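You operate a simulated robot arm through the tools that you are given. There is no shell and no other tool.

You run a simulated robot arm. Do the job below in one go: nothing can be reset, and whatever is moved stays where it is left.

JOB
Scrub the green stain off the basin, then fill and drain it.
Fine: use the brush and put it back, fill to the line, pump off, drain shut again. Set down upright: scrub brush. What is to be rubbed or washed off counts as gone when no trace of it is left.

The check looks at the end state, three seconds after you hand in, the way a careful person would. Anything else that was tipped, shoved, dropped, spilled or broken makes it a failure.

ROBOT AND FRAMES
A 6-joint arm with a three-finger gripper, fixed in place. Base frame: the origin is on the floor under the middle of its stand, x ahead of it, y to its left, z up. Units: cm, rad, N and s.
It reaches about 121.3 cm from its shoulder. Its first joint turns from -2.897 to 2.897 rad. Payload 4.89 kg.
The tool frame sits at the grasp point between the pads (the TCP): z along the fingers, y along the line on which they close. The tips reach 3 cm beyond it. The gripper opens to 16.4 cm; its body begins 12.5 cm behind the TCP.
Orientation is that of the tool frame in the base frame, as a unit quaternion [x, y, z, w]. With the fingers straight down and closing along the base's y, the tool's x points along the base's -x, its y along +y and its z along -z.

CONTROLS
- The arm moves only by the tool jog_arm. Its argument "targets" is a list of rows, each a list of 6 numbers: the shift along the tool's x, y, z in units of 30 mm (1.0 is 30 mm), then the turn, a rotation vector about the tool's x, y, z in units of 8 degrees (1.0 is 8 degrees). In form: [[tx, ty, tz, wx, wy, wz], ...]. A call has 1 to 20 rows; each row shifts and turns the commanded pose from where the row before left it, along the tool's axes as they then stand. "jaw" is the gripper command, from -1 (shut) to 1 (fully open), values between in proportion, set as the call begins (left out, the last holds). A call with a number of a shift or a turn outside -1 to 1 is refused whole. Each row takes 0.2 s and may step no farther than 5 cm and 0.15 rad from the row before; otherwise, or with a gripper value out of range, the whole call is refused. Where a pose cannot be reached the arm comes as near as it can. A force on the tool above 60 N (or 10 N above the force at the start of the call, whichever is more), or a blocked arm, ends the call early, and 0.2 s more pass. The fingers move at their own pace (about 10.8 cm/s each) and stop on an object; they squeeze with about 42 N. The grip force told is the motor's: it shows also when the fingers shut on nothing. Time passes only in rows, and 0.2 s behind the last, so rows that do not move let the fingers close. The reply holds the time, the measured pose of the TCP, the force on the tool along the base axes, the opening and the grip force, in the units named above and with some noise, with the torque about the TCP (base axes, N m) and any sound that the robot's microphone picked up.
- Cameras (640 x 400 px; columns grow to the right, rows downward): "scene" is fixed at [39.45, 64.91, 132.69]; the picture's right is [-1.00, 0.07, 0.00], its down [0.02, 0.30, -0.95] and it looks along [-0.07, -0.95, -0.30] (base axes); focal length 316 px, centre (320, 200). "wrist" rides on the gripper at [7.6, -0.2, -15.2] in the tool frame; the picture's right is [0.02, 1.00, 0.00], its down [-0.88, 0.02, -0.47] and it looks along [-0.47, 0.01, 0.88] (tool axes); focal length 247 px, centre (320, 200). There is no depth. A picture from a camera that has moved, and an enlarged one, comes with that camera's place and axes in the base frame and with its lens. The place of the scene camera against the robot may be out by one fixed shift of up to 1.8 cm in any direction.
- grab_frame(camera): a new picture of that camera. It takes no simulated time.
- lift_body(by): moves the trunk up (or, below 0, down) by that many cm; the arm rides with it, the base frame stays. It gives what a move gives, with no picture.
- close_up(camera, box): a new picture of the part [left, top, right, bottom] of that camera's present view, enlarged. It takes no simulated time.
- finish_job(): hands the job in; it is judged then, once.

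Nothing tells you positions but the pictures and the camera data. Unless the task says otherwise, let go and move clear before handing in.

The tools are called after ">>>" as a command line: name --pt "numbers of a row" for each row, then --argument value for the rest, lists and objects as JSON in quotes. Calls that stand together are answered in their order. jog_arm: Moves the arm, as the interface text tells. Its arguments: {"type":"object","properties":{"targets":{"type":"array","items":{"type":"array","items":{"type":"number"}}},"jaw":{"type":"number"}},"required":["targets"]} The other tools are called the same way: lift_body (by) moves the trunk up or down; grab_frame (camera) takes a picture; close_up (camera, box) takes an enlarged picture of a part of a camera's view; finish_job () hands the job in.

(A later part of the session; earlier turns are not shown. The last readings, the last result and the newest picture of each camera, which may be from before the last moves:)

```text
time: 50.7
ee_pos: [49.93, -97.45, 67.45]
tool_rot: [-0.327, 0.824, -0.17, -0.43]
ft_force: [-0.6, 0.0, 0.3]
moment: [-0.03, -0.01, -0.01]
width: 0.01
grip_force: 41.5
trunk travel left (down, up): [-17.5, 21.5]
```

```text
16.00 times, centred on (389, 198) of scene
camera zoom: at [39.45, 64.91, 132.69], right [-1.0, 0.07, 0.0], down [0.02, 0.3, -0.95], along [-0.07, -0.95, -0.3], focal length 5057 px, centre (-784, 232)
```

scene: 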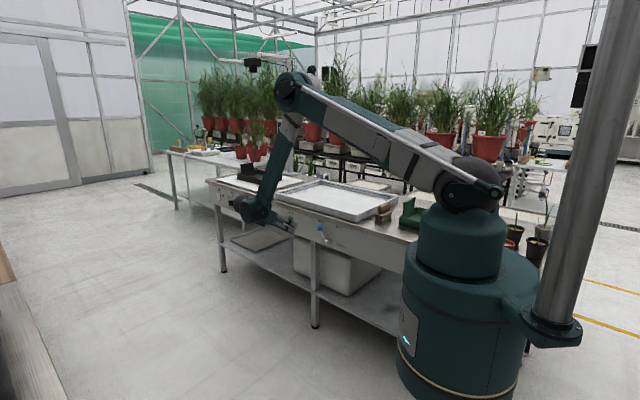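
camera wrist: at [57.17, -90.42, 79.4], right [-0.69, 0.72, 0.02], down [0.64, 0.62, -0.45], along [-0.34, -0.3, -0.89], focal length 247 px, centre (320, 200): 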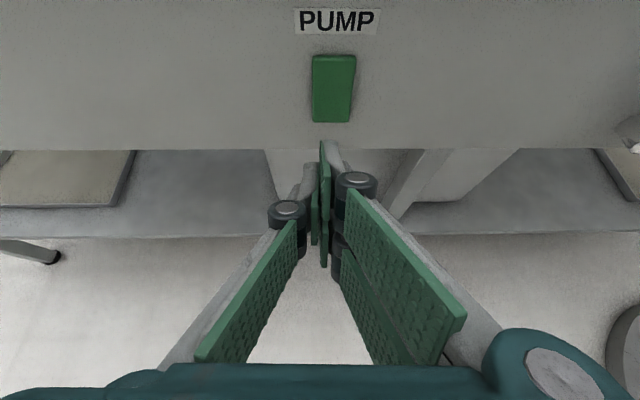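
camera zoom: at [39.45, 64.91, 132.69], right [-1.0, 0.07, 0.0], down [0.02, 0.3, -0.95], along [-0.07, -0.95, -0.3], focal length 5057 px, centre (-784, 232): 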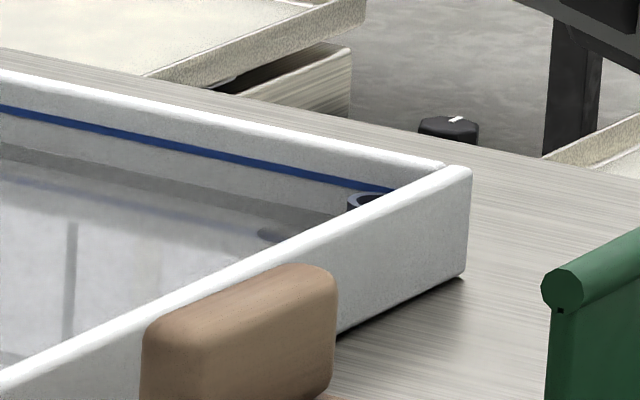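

About 33 px (16×) remain at ~14 px/s, i.e. ~2.3 s. I'll wait one more second and re-measure.

>>> jog_arm --pt "0 0 0 0 0 0" --pt "0 0 0 0 0 0" --pt "0 0 0 0 0 0" --pt "0 0 0 0 0 0"

>>> close_up --camera "scene" --box '[350, 184, 376, 200]'

```text
time: 51.7
ee_pos: [49.89, -97.3, 67.28]
tool_rot: [-0.326, 0.824, -0.17, -0.431]
ft_force: [-0.1, 0.2, -0.1]
moment: [0.01, 0.0, -0.01]
width: 0.0
grip_force: 42.1
trunk travel left (down, up): [-17.5, 21.5]
```

```text
16.00 times, centred on (363, 192) of scene
camera zoom: at [39.45, 64.91, 132.69], right [-1.0, 0.07, 0.0], down [0.02, 0.3, -0.95], along [-0.07, -0.95, -0.3], focal length 5057 px, centre (-368, 328)
```

zoom: 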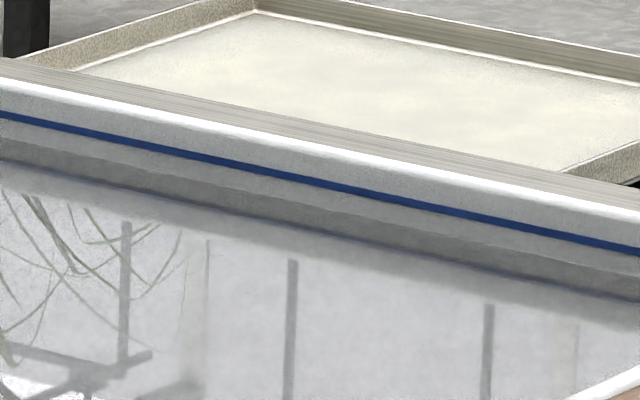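

>>> jog_arm --pt "0 0 0 0 0 0" --pt "0 0 0 0 0 0" --pt "0 0 0 0 0 0"

>>> close_up --camera "scene" --box '[350, 184, 376, 200]'

```text
time: 52.5
ee_pos: [49.88, -97.38, 67.4]
tool_rot: [-0.326, 0.824, -0.171, -0.431]
ft_force: [0.9, 0.0, -0.1]
moment: [-0.02, -0.02, -0.02]
width: 0.0
grip_force: 42.0
trunk travel left (down, up): [-17.5, 21.5]
```

```text
16.00 times, centred on (363, 192) of scene
camera zoom: at [39.45, 64.91, 132.69], right [-1.0, 0.07, 0.0], down [0.02, 0.3, -0.95], along [-0.07, -0.95, -0.3], focal length 5057 px, centre (-368, 328)
```

zoom: 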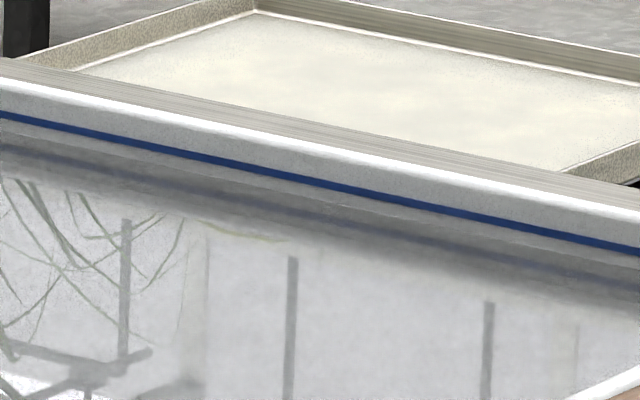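

Gap about 15 px, rising roughly 9.6 px/s. One more short wait and then I'll press off.

>>> jog_arm --pt "0 0 0 0 0 0" --pt "0 0 0 0 0 0" --pt "0 0 0 0 0 0"

>>> close_up --camera "scene" --box '[350, 184, 376, 200]'

```text
time: 53.3
ee_pos: [49.87, -97.36, 67.37]
tool_rot: [-0.327, 0.824, -0.17, -0.429]
ft_force: [-0.3, 0.1, 0.1]
moment: [0.03, -0.02, 0.03]
width: 0.0
grip_force: 42.2
trunk travel left (down, up): [-17.5, 21.5]
```

```text
16.00 times, centred on (363, 192) of scene
camera zoom: at [39.45, 64.91, 132.69], right [-1.0, 0.07, 0.0], down [0.02, 0.3, -0.95], along [-0.07, -0.95, -0.3], focal length 5057 px, centre (-368, 328)
```

zoom: 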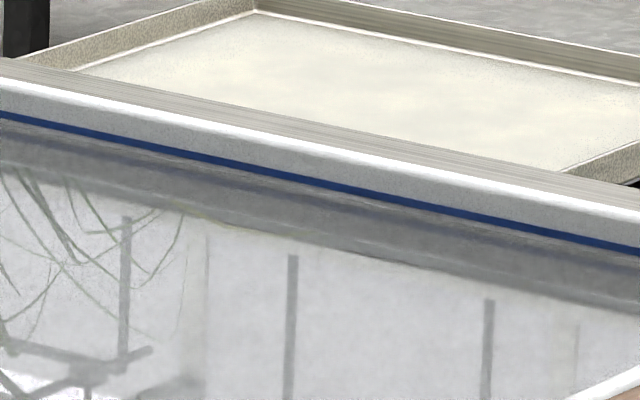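

The water is just under the line. I'll wait 0.4 s more, then press the upper half of the rocker.

>>> jog_arm --pt "0 0 0 0 0 0" --pt "0 0 0 0 0 0" --pt "0.163 0 0.232 0 0 0" --pt "0.17 0 0.242 0 0 0"

>>> close_up --camera "scene" --box '[260, 195, 330, 240]'

>>> close_up --camera "scene" --box '[350, 184, 376, 200]'

>>> close_up --camera "scene" --box '[300, 168, 360, 205]'

```text
time: 54.3
ee_pos: [48.66, -98.23, 67.42]
tool_rot: [-0.326, 0.825, -0.17, -0.43]
ft_force: [6.2, 9.5, -0.4]
moment: [-0.05, 0.07, -0.13]
width: 0.01
grip_force: 41.5
trunk travel left (down, up): [-17.5, 21.5]
```

```text
8.89 times, centred on (295, 218) of scene
camera zoom: at [39.45, 64.91, 132.69], right [-1.0, 0.07, 0.0], down [0.02, 0.3, -0.95], along [-0.07, -0.95, -0.3], focal length 2809 px, centre (542, 44)
```

zoom: 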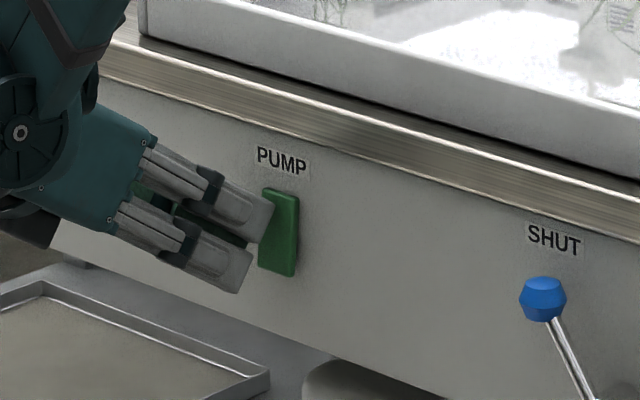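

```text
16.00 times, centred on (363, 192) of scene
camera zoom: at [39.45, 64.91, 132.69], right [-1.0, 0.07, 0.0], down [0.02, 0.3, -0.95], along [-0.07, -0.95, -0.3], focal length 5057 px, centre (-368, 328)
```

zoom: 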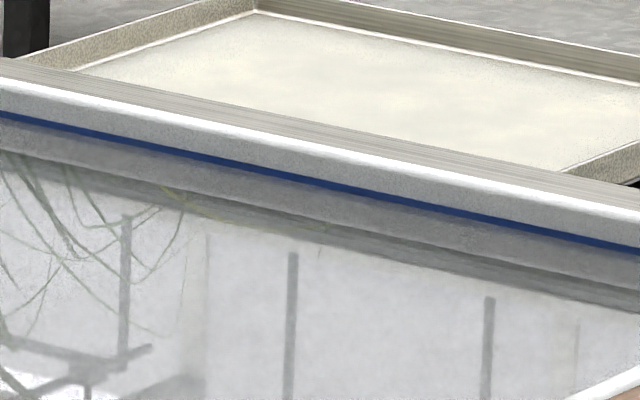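

```text
10.67 times, centred on (330, 186) of scene
camera zoom: at [39.45, 64.91, 132.69], right [-1.0, 0.07, 0.0], down [0.02, 0.3, -0.95], along [-0.07, -0.95, -0.3], focal length 3371 px, centre (213, 344)
```

zoom: 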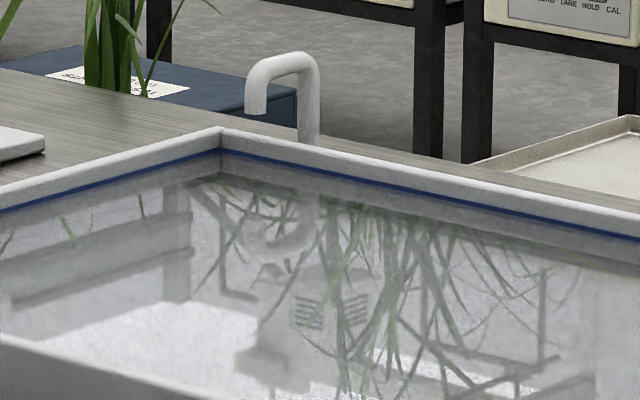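

The pump is off (rocker back, stream stopped) and the water is exactly at the blue line. I'll back away from the switch and confirm.

>>> jog_arm --pt "-0.3 0 -0.43 0 0 0" --pt "-0.48 0 -0.68 0 0 0" --pt "-0.48 0 -0.68 0 0 0"

>>> close_up --camera "scene" --box '[260, 165, 400, 248]'

>>> close_up --camera "scene" --box '[350, 184, 376, 200]'

>>> grab_frame --camera "wrist"

```text
time: 55.1
ee_pos: [53.42, -93.9, 67.39]
tool_rot: [-0.326, 0.825, -0.17, -0.429]
ft_force: [-1.3, 0.0, -0.6]
moment: [0.02, -0.05, -0.01]
width: 0.0
grip_force: 41.6
trunk travel left (down, up): [-17.5, 21.5]
```

```text
4.57 times, centred on (330, 206) of scene
camera zoom: at [39.45, 64.91, 132.69], right [-1.0, 0.07, 0.0], down [0.02, 0.3, -0.95], along [-0.07, -0.95, -0.3], focal length 1445 px, centre (274, 170)
```

zoom: 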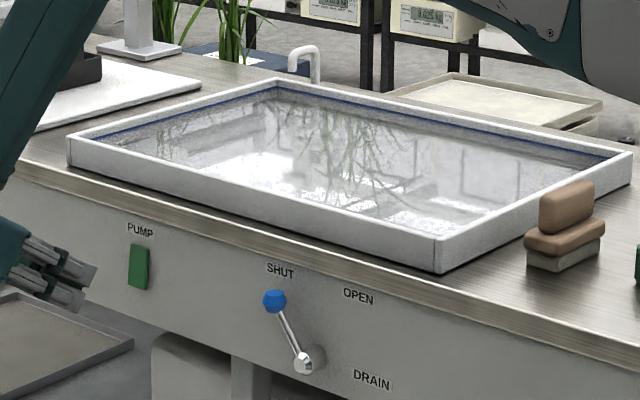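

```text
16.00 times, centred on (363, 192) of scene
camera zoom: at [39.45, 64.91, 132.69], right [-1.0, 0.07, 0.0], down [0.02, 0.3, -0.95], along [-0.07, -0.95, -0.3], focal length 5057 px, centre (-368, 328)
```

zoom: 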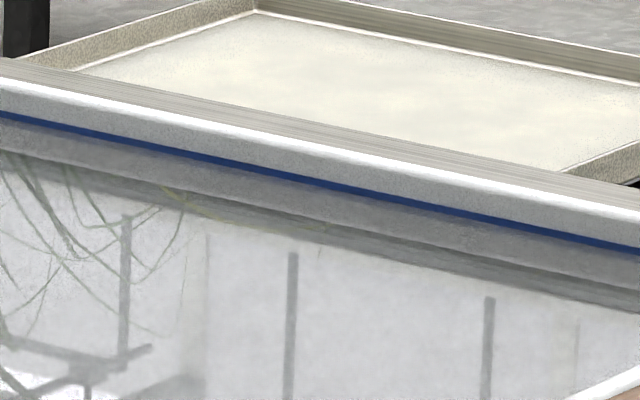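

```text
taken
camera wrist: at [59.35, -88.52, 82.37], right [-0.69, 0.72, 0.02], down [0.64, 0.62, -0.45], along [-0.34, -0.3, -0.89], focal length 247 px, centre (320, 200)
```

wrist: 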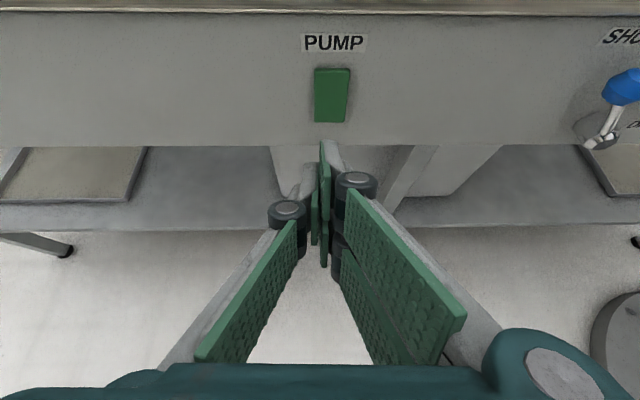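

The water stays at the line with the pump off. Next the drain: I'll move the closed fist to the left of the lever knob.

>>> jog_arm --pt "0.2 1 0 0 0 0" --pt "0.2 1 0 0 0 0" --pt "0.18 1 0 0 0 0" --pt "0 1 0 0 0 0" --pt "0 1 0 0 0 0" --pt "0 1 0 0 0 0"

>>> grab_frame --camera "wrist"

>>> close_up --camera "scene" --box '[280, 200, 360, 250]'

```text
time: 56.5
ee_pos: [40.3, -81.54, 68.9]
tool_rot: [-0.326, 0.825, -0.17, -0.43]
ft_force: [0.1, -0.2, -0.4]
moment: [-0.01, 0.09, -0.08]
width: 0.01
grip_force: 41.6
trunk travel left (down, up): [-17.5, 21.5]
```

```text
taken
camera wrist: at [46.4, -75.96, 83.87], right [-0.69, 0.72, 0.02], down [0.64, 0.62, -0.45], along [-0.34, -0.3, -0.89], focal length 247 px, centre (320, 200)
```

wrist: 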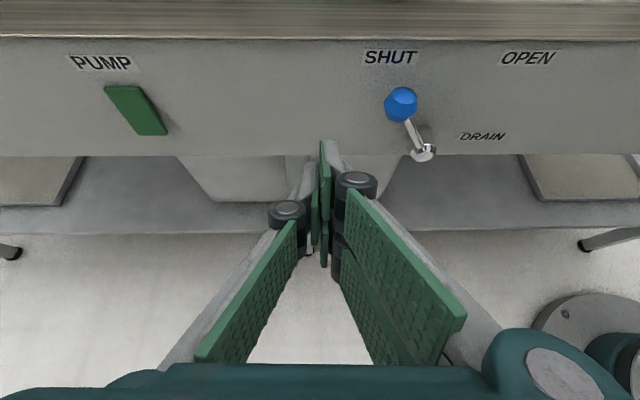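

```text
8.00 times, centred on (320, 225) of scene
camera zoom: at [39.45, 64.91, 132.69], right [-1.0, 0.07, 0.0], down [0.02, 0.3, -0.95], along [-0.07, -0.95, -0.3], focal length 2528 px, centre (320, 0)
```

zoom: 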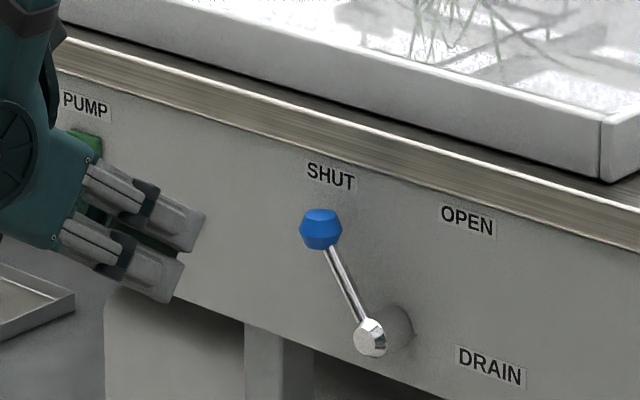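

>>> jog_arm --pt "0.5 0 0.71 0 0 0" --pt "0.5 0 0.71 0 0 0"

>>> grab_frame --camera "wrist"

>>> close_up --camera "scene" --box '[280, 200, 360, 250]'

```text
time: 57.1
ee_pos: [36.92, -85.07, 68.92]
tool_rot: [-0.327, 0.824, -0.171, -0.43]
ft_force: [1.2, 0.2, -0.2]
moment: [-0.02, 0.06, 0.01]
width: 0.0
grip_force: 41.8
trunk travel left (down, up): [-17.5, 21.5]
```

```text
taken
camera wrist: at [42.93, -79.5, 83.96], right [-0.69, 0.72, 0.02], down [0.64, 0.63, -0.45], along [-0.34, -0.3, -0.89], focal length 247 px, centre (320, 200)
```

wrist: 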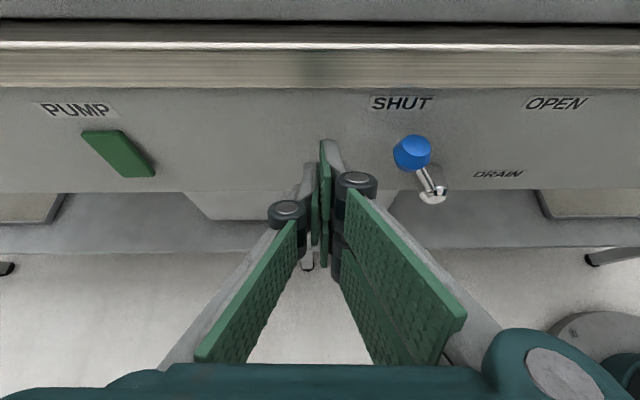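

```text
8.00 times, centred on (320, 225) of scene
camera zoom: at [39.45, 64.91, 132.69], right [-1.0, 0.07, 0.0], down [0.02, 0.3, -0.95], along [-0.07, -0.95, -0.3], focal length 2528 px, centre (320, 0)
```

zoom: 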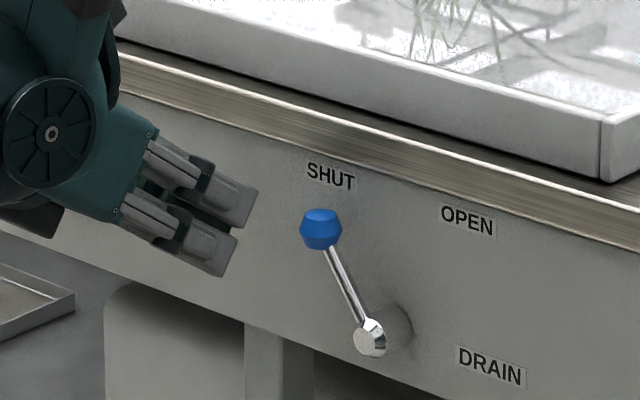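

The finger sits at knob height beside the lever. I'll move right until it touches the knob.

>>> jog_arm --pt "0 0.6 0 0 0 0" --pt "0 0.5 0 0 0 0" --pt "0 0.2 0 0 0 0"

>>> close_up --camera "scene" --box '[280, 200, 360, 250]'

```text
time: 57.9
ee_pos: [33.96, -82.13, 68.8]
tool_rot: [-0.326, 0.825, -0.169, -0.43]
ft_force: [0.7, -1.0, 0.5]
moment: [0.01, 0.01, -0.02]
width: 0.0
grip_force: 41.7
trunk travel left (down, up): [-17.5, 21.5]
```

```text
8.00 times, centred on (320, 225) of scene
camera zoom: at [39.45, 64.91, 132.69], right [-1.0, 0.07, 0.0], down [0.02, 0.3, -0.95], along [-0.07, -0.95, -0.3], focal length 2528 px, centre (320, 0)
```

zoom: 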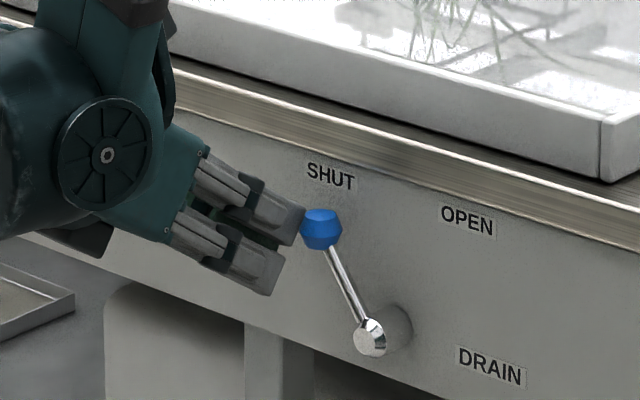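

The finger is right beside the knob. Now pushing along the arc toward OPEN.

>>> jog_arm --pt "0.077 0 0.109 0 0 0" --pt "0.05 0.33 -0.03 0 0 0" --pt "0.1 0.33 -0.07 0 0 0" --pt "0.08 0.33 -0.05 0 0 0" --pt "0.05 0.33 -0.03 0 0 0"

>>> close_up --camera "scene" --box '[280, 200, 360, 250]'

```text
time: 59.1
ee_pos: [30.93, -79.62, 69.81]
tool_rot: [-0.326, 0.825, -0.169, -0.43]
ft_force: [0.0, 0.9, 0.1]
moment: [-0.04, 0.02, -0.03]
width: 0.02
grip_force: 41.9
trunk travel left (down, up): [-17.5, 21.5]
```

```text
8.00 times, centred on (320, 225) of scene
camera zoom: at [39.45, 64.91, 132.69], right [-1.0, 0.07, 0.0], down [0.02, 0.3, -0.95], along [-0.07, -0.95, -0.3], focal length 2528 px, centre (320, 0)
```

zoom: 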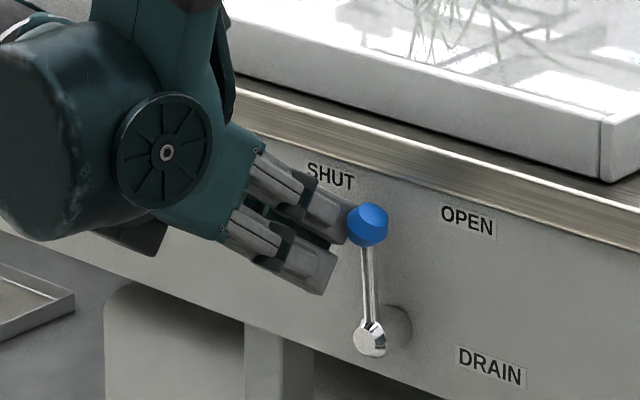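

The lever is upright, halfway. Continuing to OPEN.

>>> jog_arm --pt "0 0.33 0 0 0 0" --pt "-0.02 0.33 0.02 0 0 0" --pt "-0.05 0.33 0.03 0 0 0" --pt "-0.08 0.33 0.05 0 0 0"

>>> close_up --camera "scene" --box '[280, 200, 360, 250]'

>>> grab_frame --camera "wrist"

```text
time: 60.1
ee_pos: [28.84, -77.62, 69.93]
tool_rot: [-0.326, 0.825, -0.168, -0.43]
ft_force: [0.0, -0.7, -1.2]
moment: [-0.01, 0.05, 0.01]
width: 0.0
grip_force: 42.0
out of reach, approached as far as the arm can: row 3, 4
trunk travel left (down, up): [-17.5, 21.5]
```

```text
8.00 times, centred on (320, 225) of scene
camera zoom: at [39.45, 64.91, 132.69], right [-1.0, 0.07, 0.0], down [0.02, 0.3, -0.95], along [-0.07, -0.95, -0.3], focal length 2528 px, centre (320, 0)
```

zoom: 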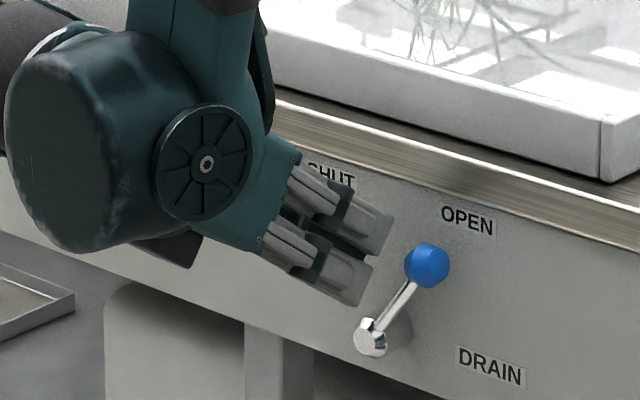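

```text
taken
camera wrist: at [34.86, -72.2, 85.0], right [-0.69, 0.72, 0.02], down [0.64, 0.62, -0.45], along [-0.34, -0.3, -0.89], focal length 247 px, centre (320, 200)
```

wrist: 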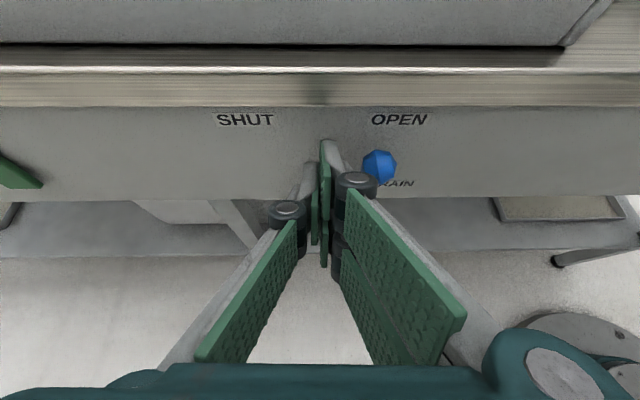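

The lever snapped over to OPEN. Let me see the water draining.

>>> close_up --camera "scene" --box '[260, 165, 400, 248]'

>>> close_up --camera "scene" --box '[350, 184, 376, 200]'

>>> grab_frame --camera "scene"

```text
4.57 times, centred on (330, 206) of scene
camera zoom: at [39.45, 64.91, 132.69], right [-1.0, 0.07, 0.0], down [0.02, 0.3, -0.95], along [-0.07, -0.95, -0.3], focal length 1445 px, centre (274, 170)
```

zoom: 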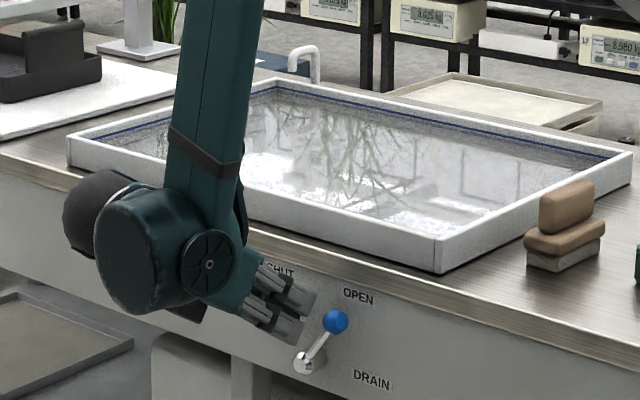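

```text
16.00 times, centred on (363, 192) of scene
camera zoom: at [39.45, 64.91, 132.69], right [-1.0, 0.07, 0.0], down [0.02, 0.3, -0.95], along [-0.07, -0.95, -0.3], focal length 5057 px, centre (-368, 328)
```

zoom: 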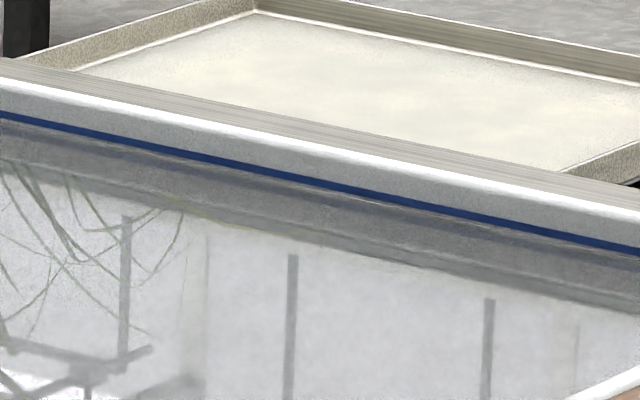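

```text
taken
```

scene: 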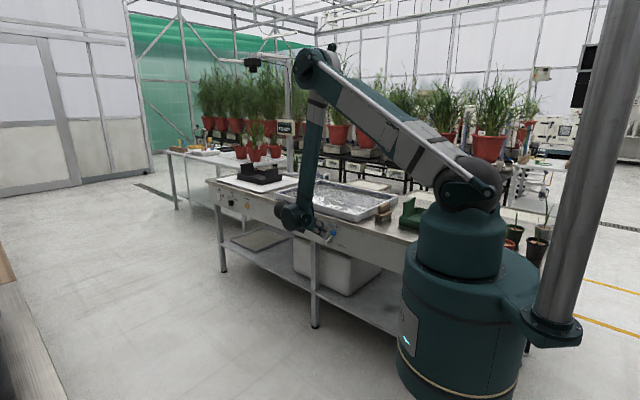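

It is draining. I'll back out, then open the jaws wide so that the right finger pair can pull the lever back from its right side (the arm can't reach past it with the closed fist).

>>> jog_arm --pt "-0.35 -0.2 -0.5 0 0 0" --pt "-0.4 -0.2 -0.57 0 0 0" --pt "-0.4 -0.2 -0.57 0 0 0"

>>> jog_arm --pt "0 0 0 0 0 0" --pt "0 0 0 0 0 0" --pt "0 0 0 0 0 0" --pt "0 0 0 0 0 0" --jaw 1

>>> grab_frame --camera "wrist"

>>> close_up --camera "scene" --box '[280, 165, 400, 240]'

```text
time: 60.9
ee_pos: [34.43, -75.13, 70.09]
tool_rot: [-0.328, 0.825, -0.171, -0.428]
ft_force: [0.0, -0.3, -0.1]
moment: [0.06, -0.03, 0.0]
width: 0.0
grip_force: 42.2
trunk travel left (down, up): [-17.5, 21.5]
```

```text
time: 61.9
ee_pos: [34.5, -75.0, 70.1]
tool_rot: [-0.326, 0.825, -0.169, -0.43]
ft_force: [-0.1, 0.3, -0.9]
moment: [-0.03, -0.02, 0.02]
width: 16.38
grip_force: 0.0
trunk travel left (down, up): [-17.5, 21.5]
```

```text
taken
camera wrist: at [40.44, -69.57, 85.14], right [-0.69, 0.72, 0.02], down [0.64, 0.62, -0.45], along [-0.34, -0.3, -0.89], focal length 247 px, centre (320, 200)
```

wrist: 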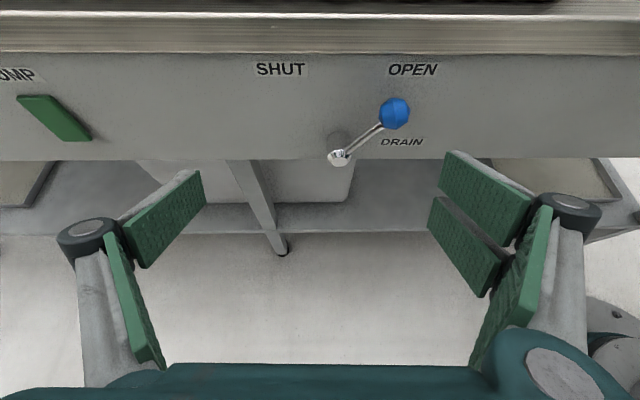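

```text
5.33 times, centred on (340, 202) of scene
camera zoom: at [39.45, 64.91, 132.69], right [-1.0, 0.07, 0.0], down [0.02, 0.3, -0.95], along [-0.07, -0.95, -0.3], focal length 1686 px, centre (213, 187)
```

zoom: 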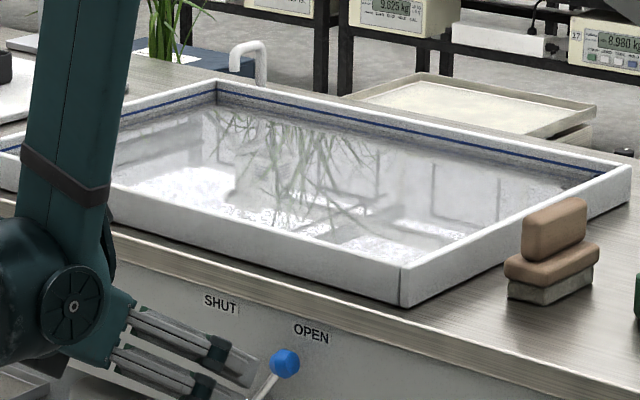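

Jaws open, draining continues. I'll wait and watch the level.

>>> jog_arm --pt "0 0.2 0 0 0 0" --pt "0 0.2 0 0 0 0" --pt "0 0 0 0 0 0" --pt "0 0 0 0 0 0" --pt "0 0 0 0 0 0" --pt "0 0 0 0 0 0" --pt "0 0 0 0 0 0" --pt "0 0 0 0 0 0" --pt "0 0 0 0 0 0" --pt "0 0 0 0 0 0"

>>> close_up --camera "scene" --box '[350, 180, 400, 210]'

>>> close_up --camera "scene" --box '[280, 165, 400, 240]'

>>> grab_frame --camera "wrist"

```text
time: 64.1
ee_pos: [33.74, -74.04, 69.93]
tool_rot: [-0.327, 0.824, -0.17, -0.43]
ft_force: [-0.3, -0.6, -0.5]
moment: [-0.03, 0.01, 0.01]
width: 16.4
grip_force: 0.0
trunk travel left (down, up): [-17.5, 21.5]
```

```text
12.80 times, centred on (375, 195) of scene
camera zoom: at [39.45, 64.91, 132.69], right [-1.0, 0.07, 0.0], down [0.02, 0.3, -0.95], along [-0.07, -0.95, -0.3], focal length 4045 px, centre (-384, 264)
```

zoom: 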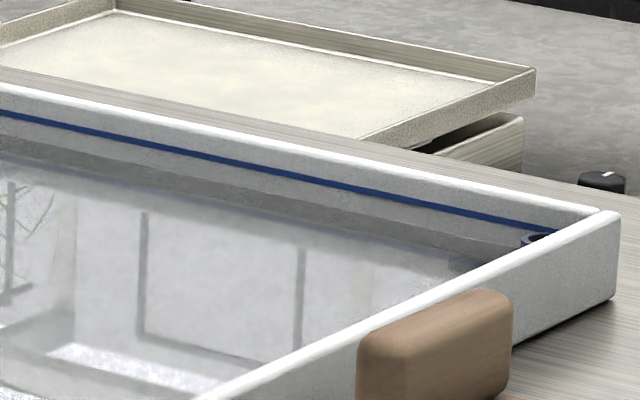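

```text
5.33 times, centred on (340, 202) of scene
camera zoom: at [39.45, 64.91, 132.69], right [-1.0, 0.07, 0.0], down [0.02, 0.3, -0.95], along [-0.07, -0.95, -0.3], focal length 1686 px, centre (213, 187)
```

zoom: 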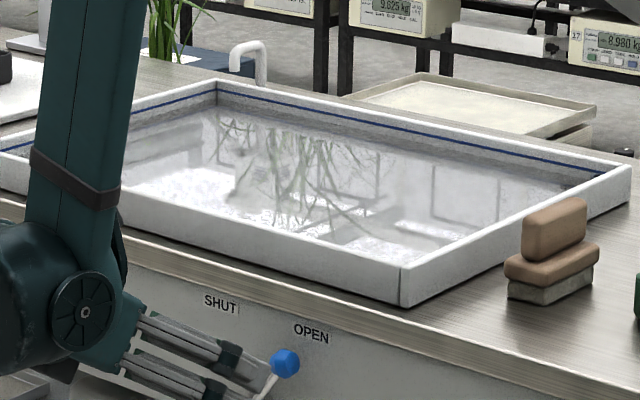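

```text
taken
camera wrist: at [39.62, -68.63, 85.04], right [-0.69, 0.72, 0.02], down [0.64, 0.62, -0.45], along [-0.34, -0.3, -0.89], focal length 247 px, centre (320, 200)
```

wrist: 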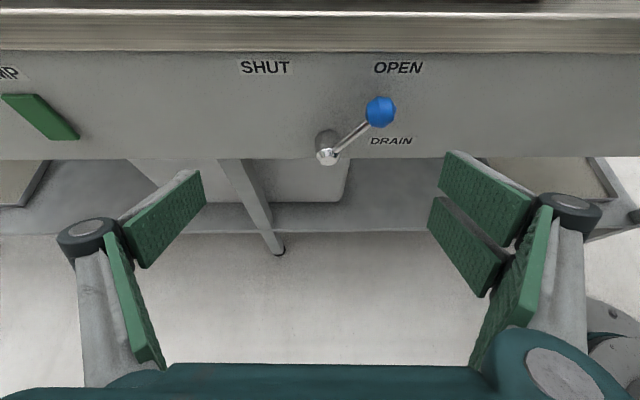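

>>> jog_arm --pt "0 0 0 0 0 0" --pt "0 0 0 0 0 0" --pt "0 0 0 0 0 0" --pt "0 0 0 0 0 0" --pt "0 0 0 0 0 0" --pt "0 0 0 0 0 0" --pt "0 0 0 0 0 0" --pt "0 0 0 0 0 0" --pt "0 0 0 0 0 0" --pt "0 0 0 0 0 0" --pt "0 0 0 0 0 0" --pt "0 0 0 0 0 0" --pt "0 0 0 0 0 0" --pt "0 0 0 0 0 0" --pt "0 0 0 0 0 0" --pt "0 0 0 0 0 0" --pt "0 0 0 0 0 0" --pt "0 0 0 0 0 0" --pt "0 0 0 0 0 0" --pt "0 0 0 0 0 0"

>>> close_up --camera "scene" --box '[350, 180, 400, 210]'

>>> close_up --camera "scene" --box '[280, 165, 400, 240]'

```text
time: 68.3
ee_pos: [33.57, -74.11, 70.03]
tool_rot: [-0.326, 0.824, -0.17, -0.43]
ft_force: [-0.4, -0.4, 0.1]
moment: [0.03, -0.04, -0.04]
width: 16.38
grip_force: 0.1
trunk travel left (down, up): [-17.5, 21.5]
```

```text
12.80 times, centred on (375, 195) of scene
camera zoom: at [39.45, 64.91, 132.69], right [-1.0, 0.07, 0.0], down [0.02, 0.3, -0.95], along [-0.07, -0.95, -0.3], focal length 4045 px, centre (-384, 264)
```

zoom: 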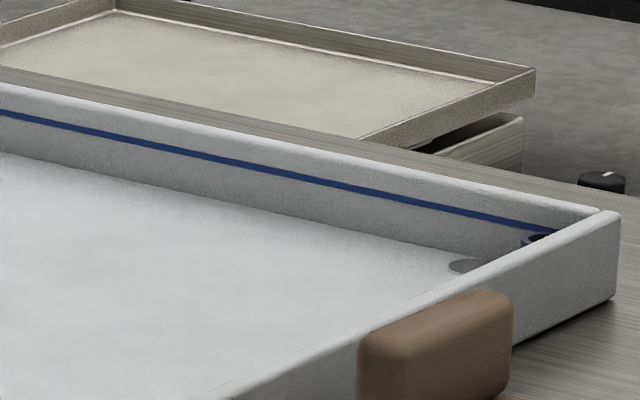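

```text
5.33 times, centred on (340, 202) of scene
camera zoom: at [39.45, 64.91, 132.69], right [-1.0, 0.07, 0.0], down [0.02, 0.3, -0.95], along [-0.07, -0.95, -0.3], focal length 1686 px, centre (213, 187)
```

zoom: 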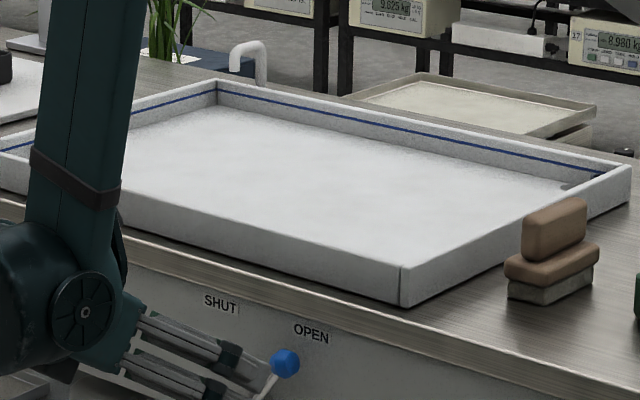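

The basin is empty and clean. Now I'll bring the open jaws in around the lever, the right finger pair on the right side of the knob.

>>> jog_arm --pt "0.16 0 0.6 0 0 0" --pt "0.16 0 0.6 0 0 0" --pt "0.16 0 0.6 0 0 0"

>>> grab_frame --camera "wrist"

>>> close_up --camera "scene" --box '[290, 205, 370, 255]'

```text
time: 69.1
ee_pos: [29.96, -77.8, 68.3]
tool_rot: [-0.326, 0.825, -0.169, -0.43]
ft_force: [0.7, 0.8, -0.2]
moment: [-0.05, 0.01, 0.01]
width: 16.39
grip_force: 0.1
out of reach, approached as far as the arm can: row 3
trunk travel left (down, up): [-17.5, 21.5]
```

```text
taken
camera wrist: at [36.02, -72.39, 83.41], right [-0.69, 0.72, 0.02], down [0.64, 0.62, -0.45], along [-0.34, -0.3, -0.89], focal length 247 px, centre (320, 200)
```

wrist: 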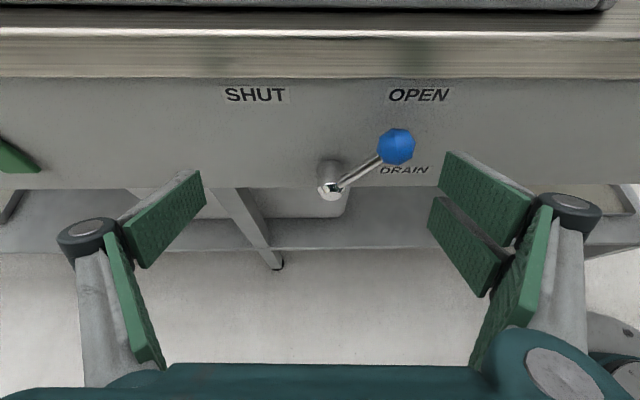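

```text
8.00 times, centred on (330, 230) of scene
camera zoom: at [39.45, 64.91, 132.69], right [-1.0, 0.07, 0.0], down [0.02, 0.3, -0.95], along [-0.07, -0.95, -0.3], focal length 2528 px, centre (240, -40)
```

zoom: 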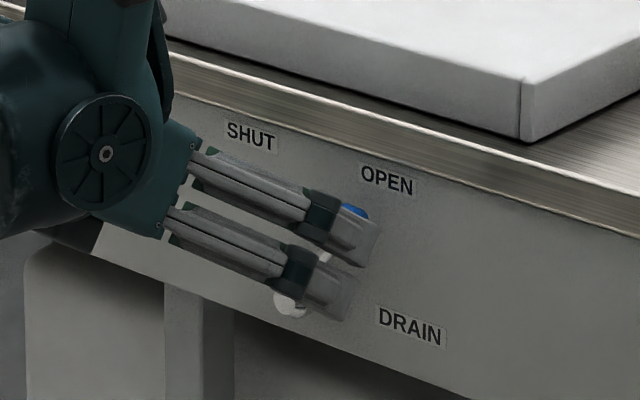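

At this trunk height the arm can't reach further in here. I'll back out, lower the trunk 10 cm, narrow the jaws to 11 cm and approach again with the lever between the fingers.

>>> jog_arm --pt "-0.16 0 -0.6 0 0 0" --pt "-0.16 0 -0.6 0 0 0" --pt "-0.16 0 -0.6 0 0 0" --pt "0 0 -0.5 0 0 0"

>>> lift_body --by -10

>>> grab_frame --camera "scene"

>>> grab_frame --camera "wrist"

```text
time: 70.1
ee_pos: [34.58, -73.26, 70.95]
tool_rot: [-0.327, 0.825, -0.17, -0.429]
ft_force: [-1.2, -0.6, -0.1]
moment: [0.02, 0.02, -0.03]
width: 16.36
grip_force: 0.1
trunk travel left (down, up): [-17.5, 21.5]
```

```text
time: 71.5
ee_pos: [34.74, -73.44, 61.06]
tool_rot: [-0.327, 0.824, -0.171, -0.43]
ft_force: [-0.5, 0.2, 0.2]
moment: [-0.01, 0.01, -0.01]
width: 16.42
grip_force: 0.0
trunk travel left (down, up): [-7.5, 31.5]
```

```text
taken
```

scene: 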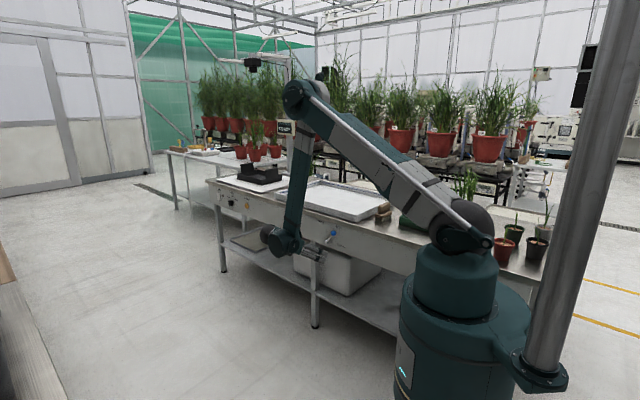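

```text
taken
camera wrist: at [40.72, -67.77, 76.05], right [-0.69, 0.72, 0.02], down [0.64, 0.62, -0.45], along [-0.34, -0.3, -0.89], focal length 247 px, centre (320, 200)
```

wrist: 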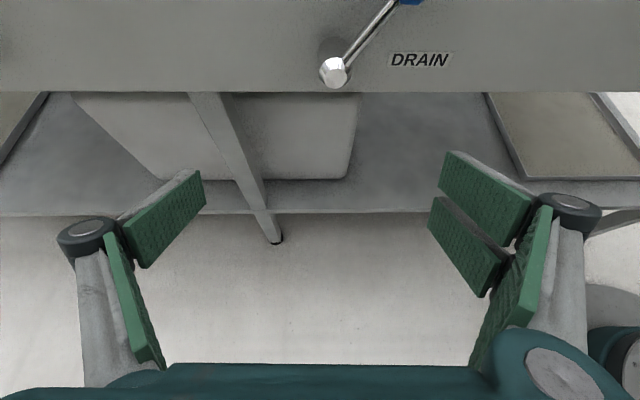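

>>> jog_arm --pt "0.84 0.19 -0.42 0 0 0" --pt "0.84 0.19 -0.42 0 0 0" --pt "0.84 0.19 -0.42 0 0 0" --jaw 0.34

>>> grab_frame --camera "wrist"

```text
time: 72.3
ee_pos: [32.64, -73.12, 69.49]
tool_rot: [-0.328, 0.824, -0.171, -0.43]
ft_force: [1.3, -0.8, -1.7]
moment: [0.0, 0.16, -0.12]
width: 11.01
grip_force: 0.1
trunk travel left (down, up): [-7.5, 31.5]
```

```text
taken
camera wrist: at [38.59, -67.58, 84.38], right [-0.69, 0.72, 0.02], down [0.64, 0.63, -0.45], along [-0.34, -0.3, -0.89], focal length 247 px, centre (320, 200)
```

wrist: 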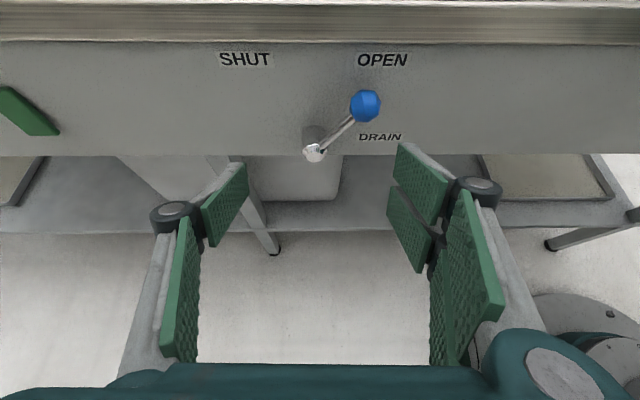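

The lever is between the finger planes with a small margin on the right; I'll shift slightly right and move in.

>>> jog_arm --pt "0.3 0.2 0.6 0 0 0" --pt "0.32 0.02 0.66 0 0 0"

>>> grab_frame --camera "wrist"

>>> close_up --camera "scene" --box '[290, 205, 370, 255]'

```text
time: 72.9
ee_pos: [28.95, -75.37, 68.77]
tool_rot: [-0.328, 0.824, -0.172, -0.43]
ft_force: [-0.1, 0.6, -0.6]
moment: [0.01, 0.0, 0.01]
width: 10.97
grip_force: 0.0
trunk travel left (down, up): [-7.5, 31.5]
```

```text
taken
camera wrist: at [35.01, -69.89, 83.85], right [-0.69, 0.72, 0.02], down [0.64, 0.63, -0.45], along [-0.34, -0.3, -0.89], focal length 247 px, centre (320, 200)
```

wrist: 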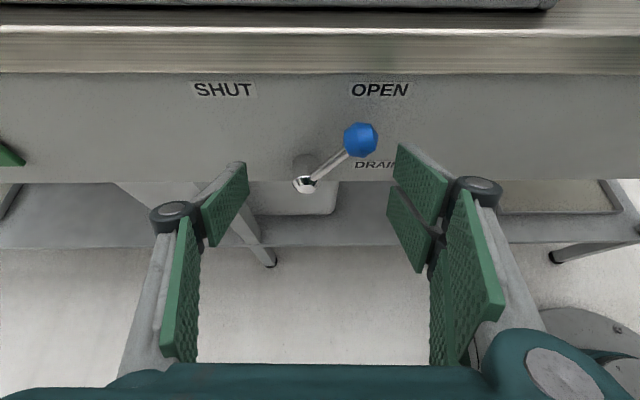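

```text
8.00 times, centred on (330, 230) of scene
camera zoom: at [39.45, 64.91, 132.69], right [-1.0, 0.07, 0.0], down [0.02, 0.3, -0.95], along [-0.07, -0.95, -0.3], focal length 2528 px, centre (240, -40)
```

zoom: 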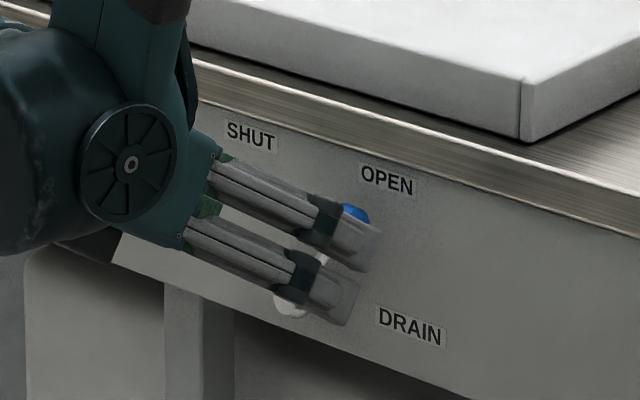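

>>> jog_arm --pt "0.19 0 0.35 0 0 0" --pt "0.18 0 0.35 0 0 0"

>>> grab_frame --camera "wrist"

```text
time: 73.5
ee_pos: [27.54, -76.92, 68.64]
tool_rot: [-0.326, 0.825, -0.17, -0.43]
ft_force: [-1.0, 0.1, 0.1]
moment: [0.03, 0.01, -0.01]
width: 10.96
grip_force: 0.1
trunk travel left (down, up): [-7.5, 31.5]
```

```text
taken
camera wrist: at [33.43, -71.39, 83.65], right [-0.69, 0.72, 0.02], down [0.64, 0.62, -0.45], along [-0.34, -0.3, -0.89], focal length 247 px, centre (320, 200)
```

wrist: 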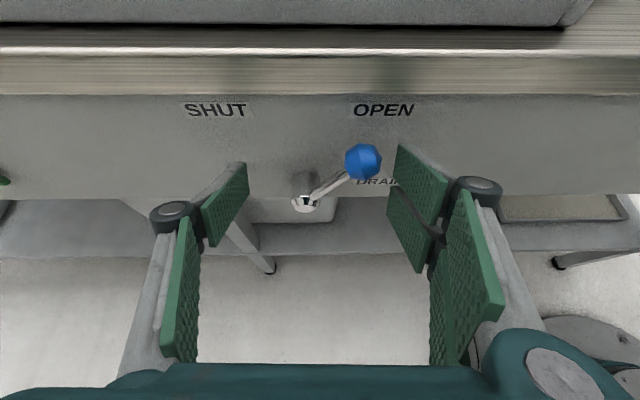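

The knob lies inside the right finger pad's reach. Pushing left along the arc toward SHUT.

>>> jog_arm --pt "0 -0.33 0 0 0 0" --pt "0.08 -0.33 -0.05 0 0 0" --pt "0.08 -0.33 -0.05 0 0 0" --pt "0.06 -0.33 -0.04 0 0 0" --pt "0.04 -0.33 -0.03 0 0 0"

>>> grab_frame --camera "wrist"

>>> close_up --camera "scene" --box '[280, 200, 360, 250]'

```text
time: 74.7
ee_pos: [30.81, -80.46, 69.26]
tool_rot: [-0.326, 0.824, -0.17, -0.431]
ft_force: [-0.5, 0.4, 0.5]
moment: [-0.01, -0.02, 0.05]
width: 10.98
grip_force: 0.0
trunk travel left (down, up): [-7.5, 31.5]
```

```text
taken
camera wrist: at [36.87, -74.97, 84.32], right [-0.69, 0.72, 0.02], down [0.64, 0.62, -0.45], along [-0.34, -0.3, -0.89], focal length 247 px, centre (320, 200)
```

wrist: 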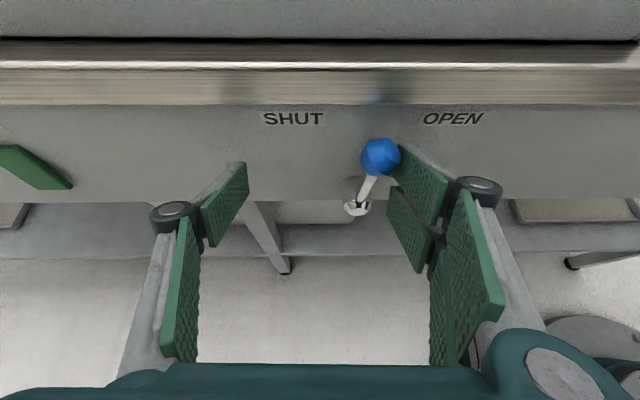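

```text
8.00 times, centred on (320, 225) of scene
camera zoom: at [39.45, 64.91, 132.69], right [-1.0, 0.07, 0.0], down [0.02, 0.3, -0.95], along [-0.07, -0.95, -0.3], focal length 2528 px, centre (320, 0)
```

zoom: 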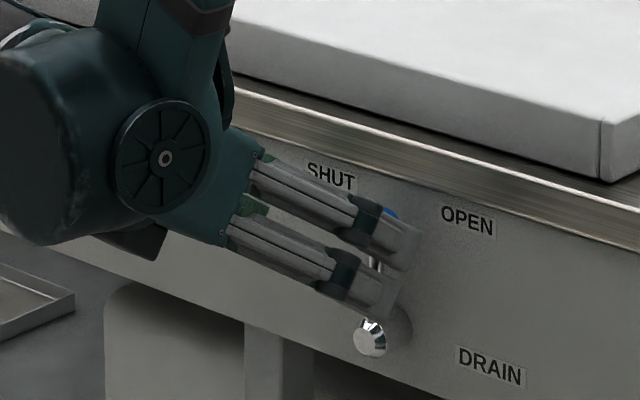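

The lever is nearly upright; continuing left until it goes over to SHUT.

>>> jog_arm --pt "0.02 -0.33 -0.01 0 0 0" --pt "0 -0.33 0 0 0 0" --pt "-0.03 -0.33 0.02 0 0 0"

>>> grab_frame --camera "wrist"

```text
time: 75.5
ee_pos: [32.77, -82.75, 69.39]
tool_rot: [-0.326, 0.824, -0.17, -0.43]
ft_force: [0.0, 0.2, 0.4]
moment: [-0.01, 0.0, 0.02]
width: 10.98
grip_force: 0.1
trunk travel left (down, up): [-7.5, 31.5]
```

```text
taken
camera wrist: at [38.85, -77.32, 84.4], right [-0.69, 0.72, 0.02], down [0.64, 0.62, -0.45], along [-0.34, -0.3, -0.89], focal length 247 px, centre (320, 200)
```

wrist: 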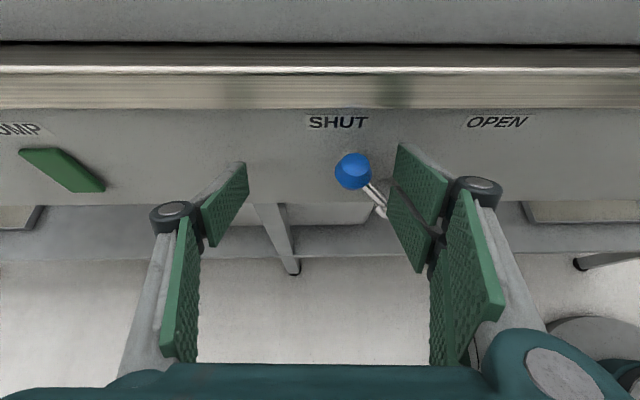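

The lever snapped to SHUT. I'll back straight out.

>>> jog_arm --pt "-0.25 0 -0.36 0 0 0" --pt "-0.48 0 -0.68 0 0 0" --pt "-0.48 0 -0.68 0 0 0" --pt "-0.48 0 -0.68 0 0 0"

>>> grab_frame --camera "wrist"

>>> grab_frame --camera "scene"

>>> close_up --camera "scene" --box '[280, 200, 360, 250]'

```text
time: 76.5
ee_pos: [39.36, -76.66, 69.46]
tool_rot: [-0.327, 0.825, -0.17, -0.428]
ft_force: [-0.7, -0.6, 0.6]
moment: [0.08, -0.05, 0.02]
width: 11.0
grip_force: 0.1
trunk travel left (down, up): [-7.5, 31.5]
```

```text
taken
camera wrist: at [45.31, -71.15, 84.43], right [-0.69, 0.72, 0.02], down [0.64, 0.62, -0.45], along [-0.34, -0.3, -0.89], focal length 247 px, centre (320, 200)
```

wrist: 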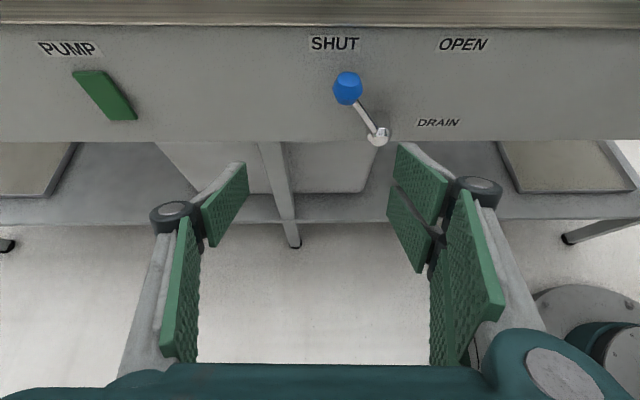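

```text
taken
```

scene: 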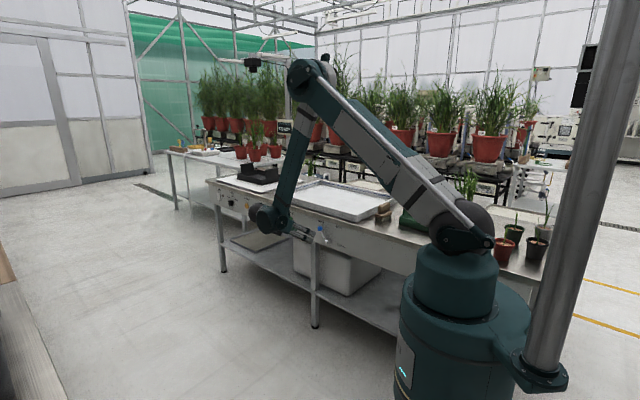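

```text
8.00 times, centred on (320, 225) of scene
camera zoom: at [39.45, 64.91, 132.69], right [-1.0, 0.07, 0.0], down [0.02, 0.3, -0.95], along [-0.07, -0.95, -0.3], focal length 2528 px, centre (320, 0)
```

zoom: 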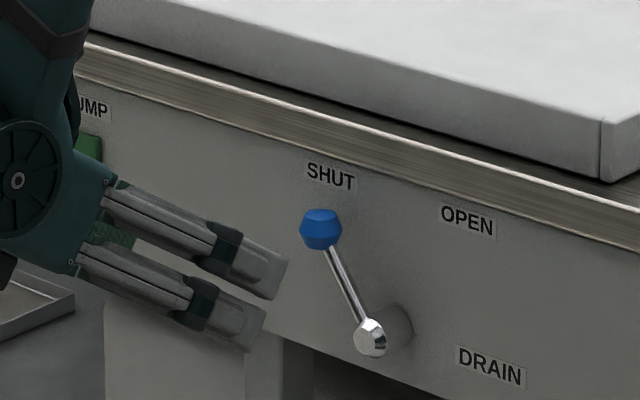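

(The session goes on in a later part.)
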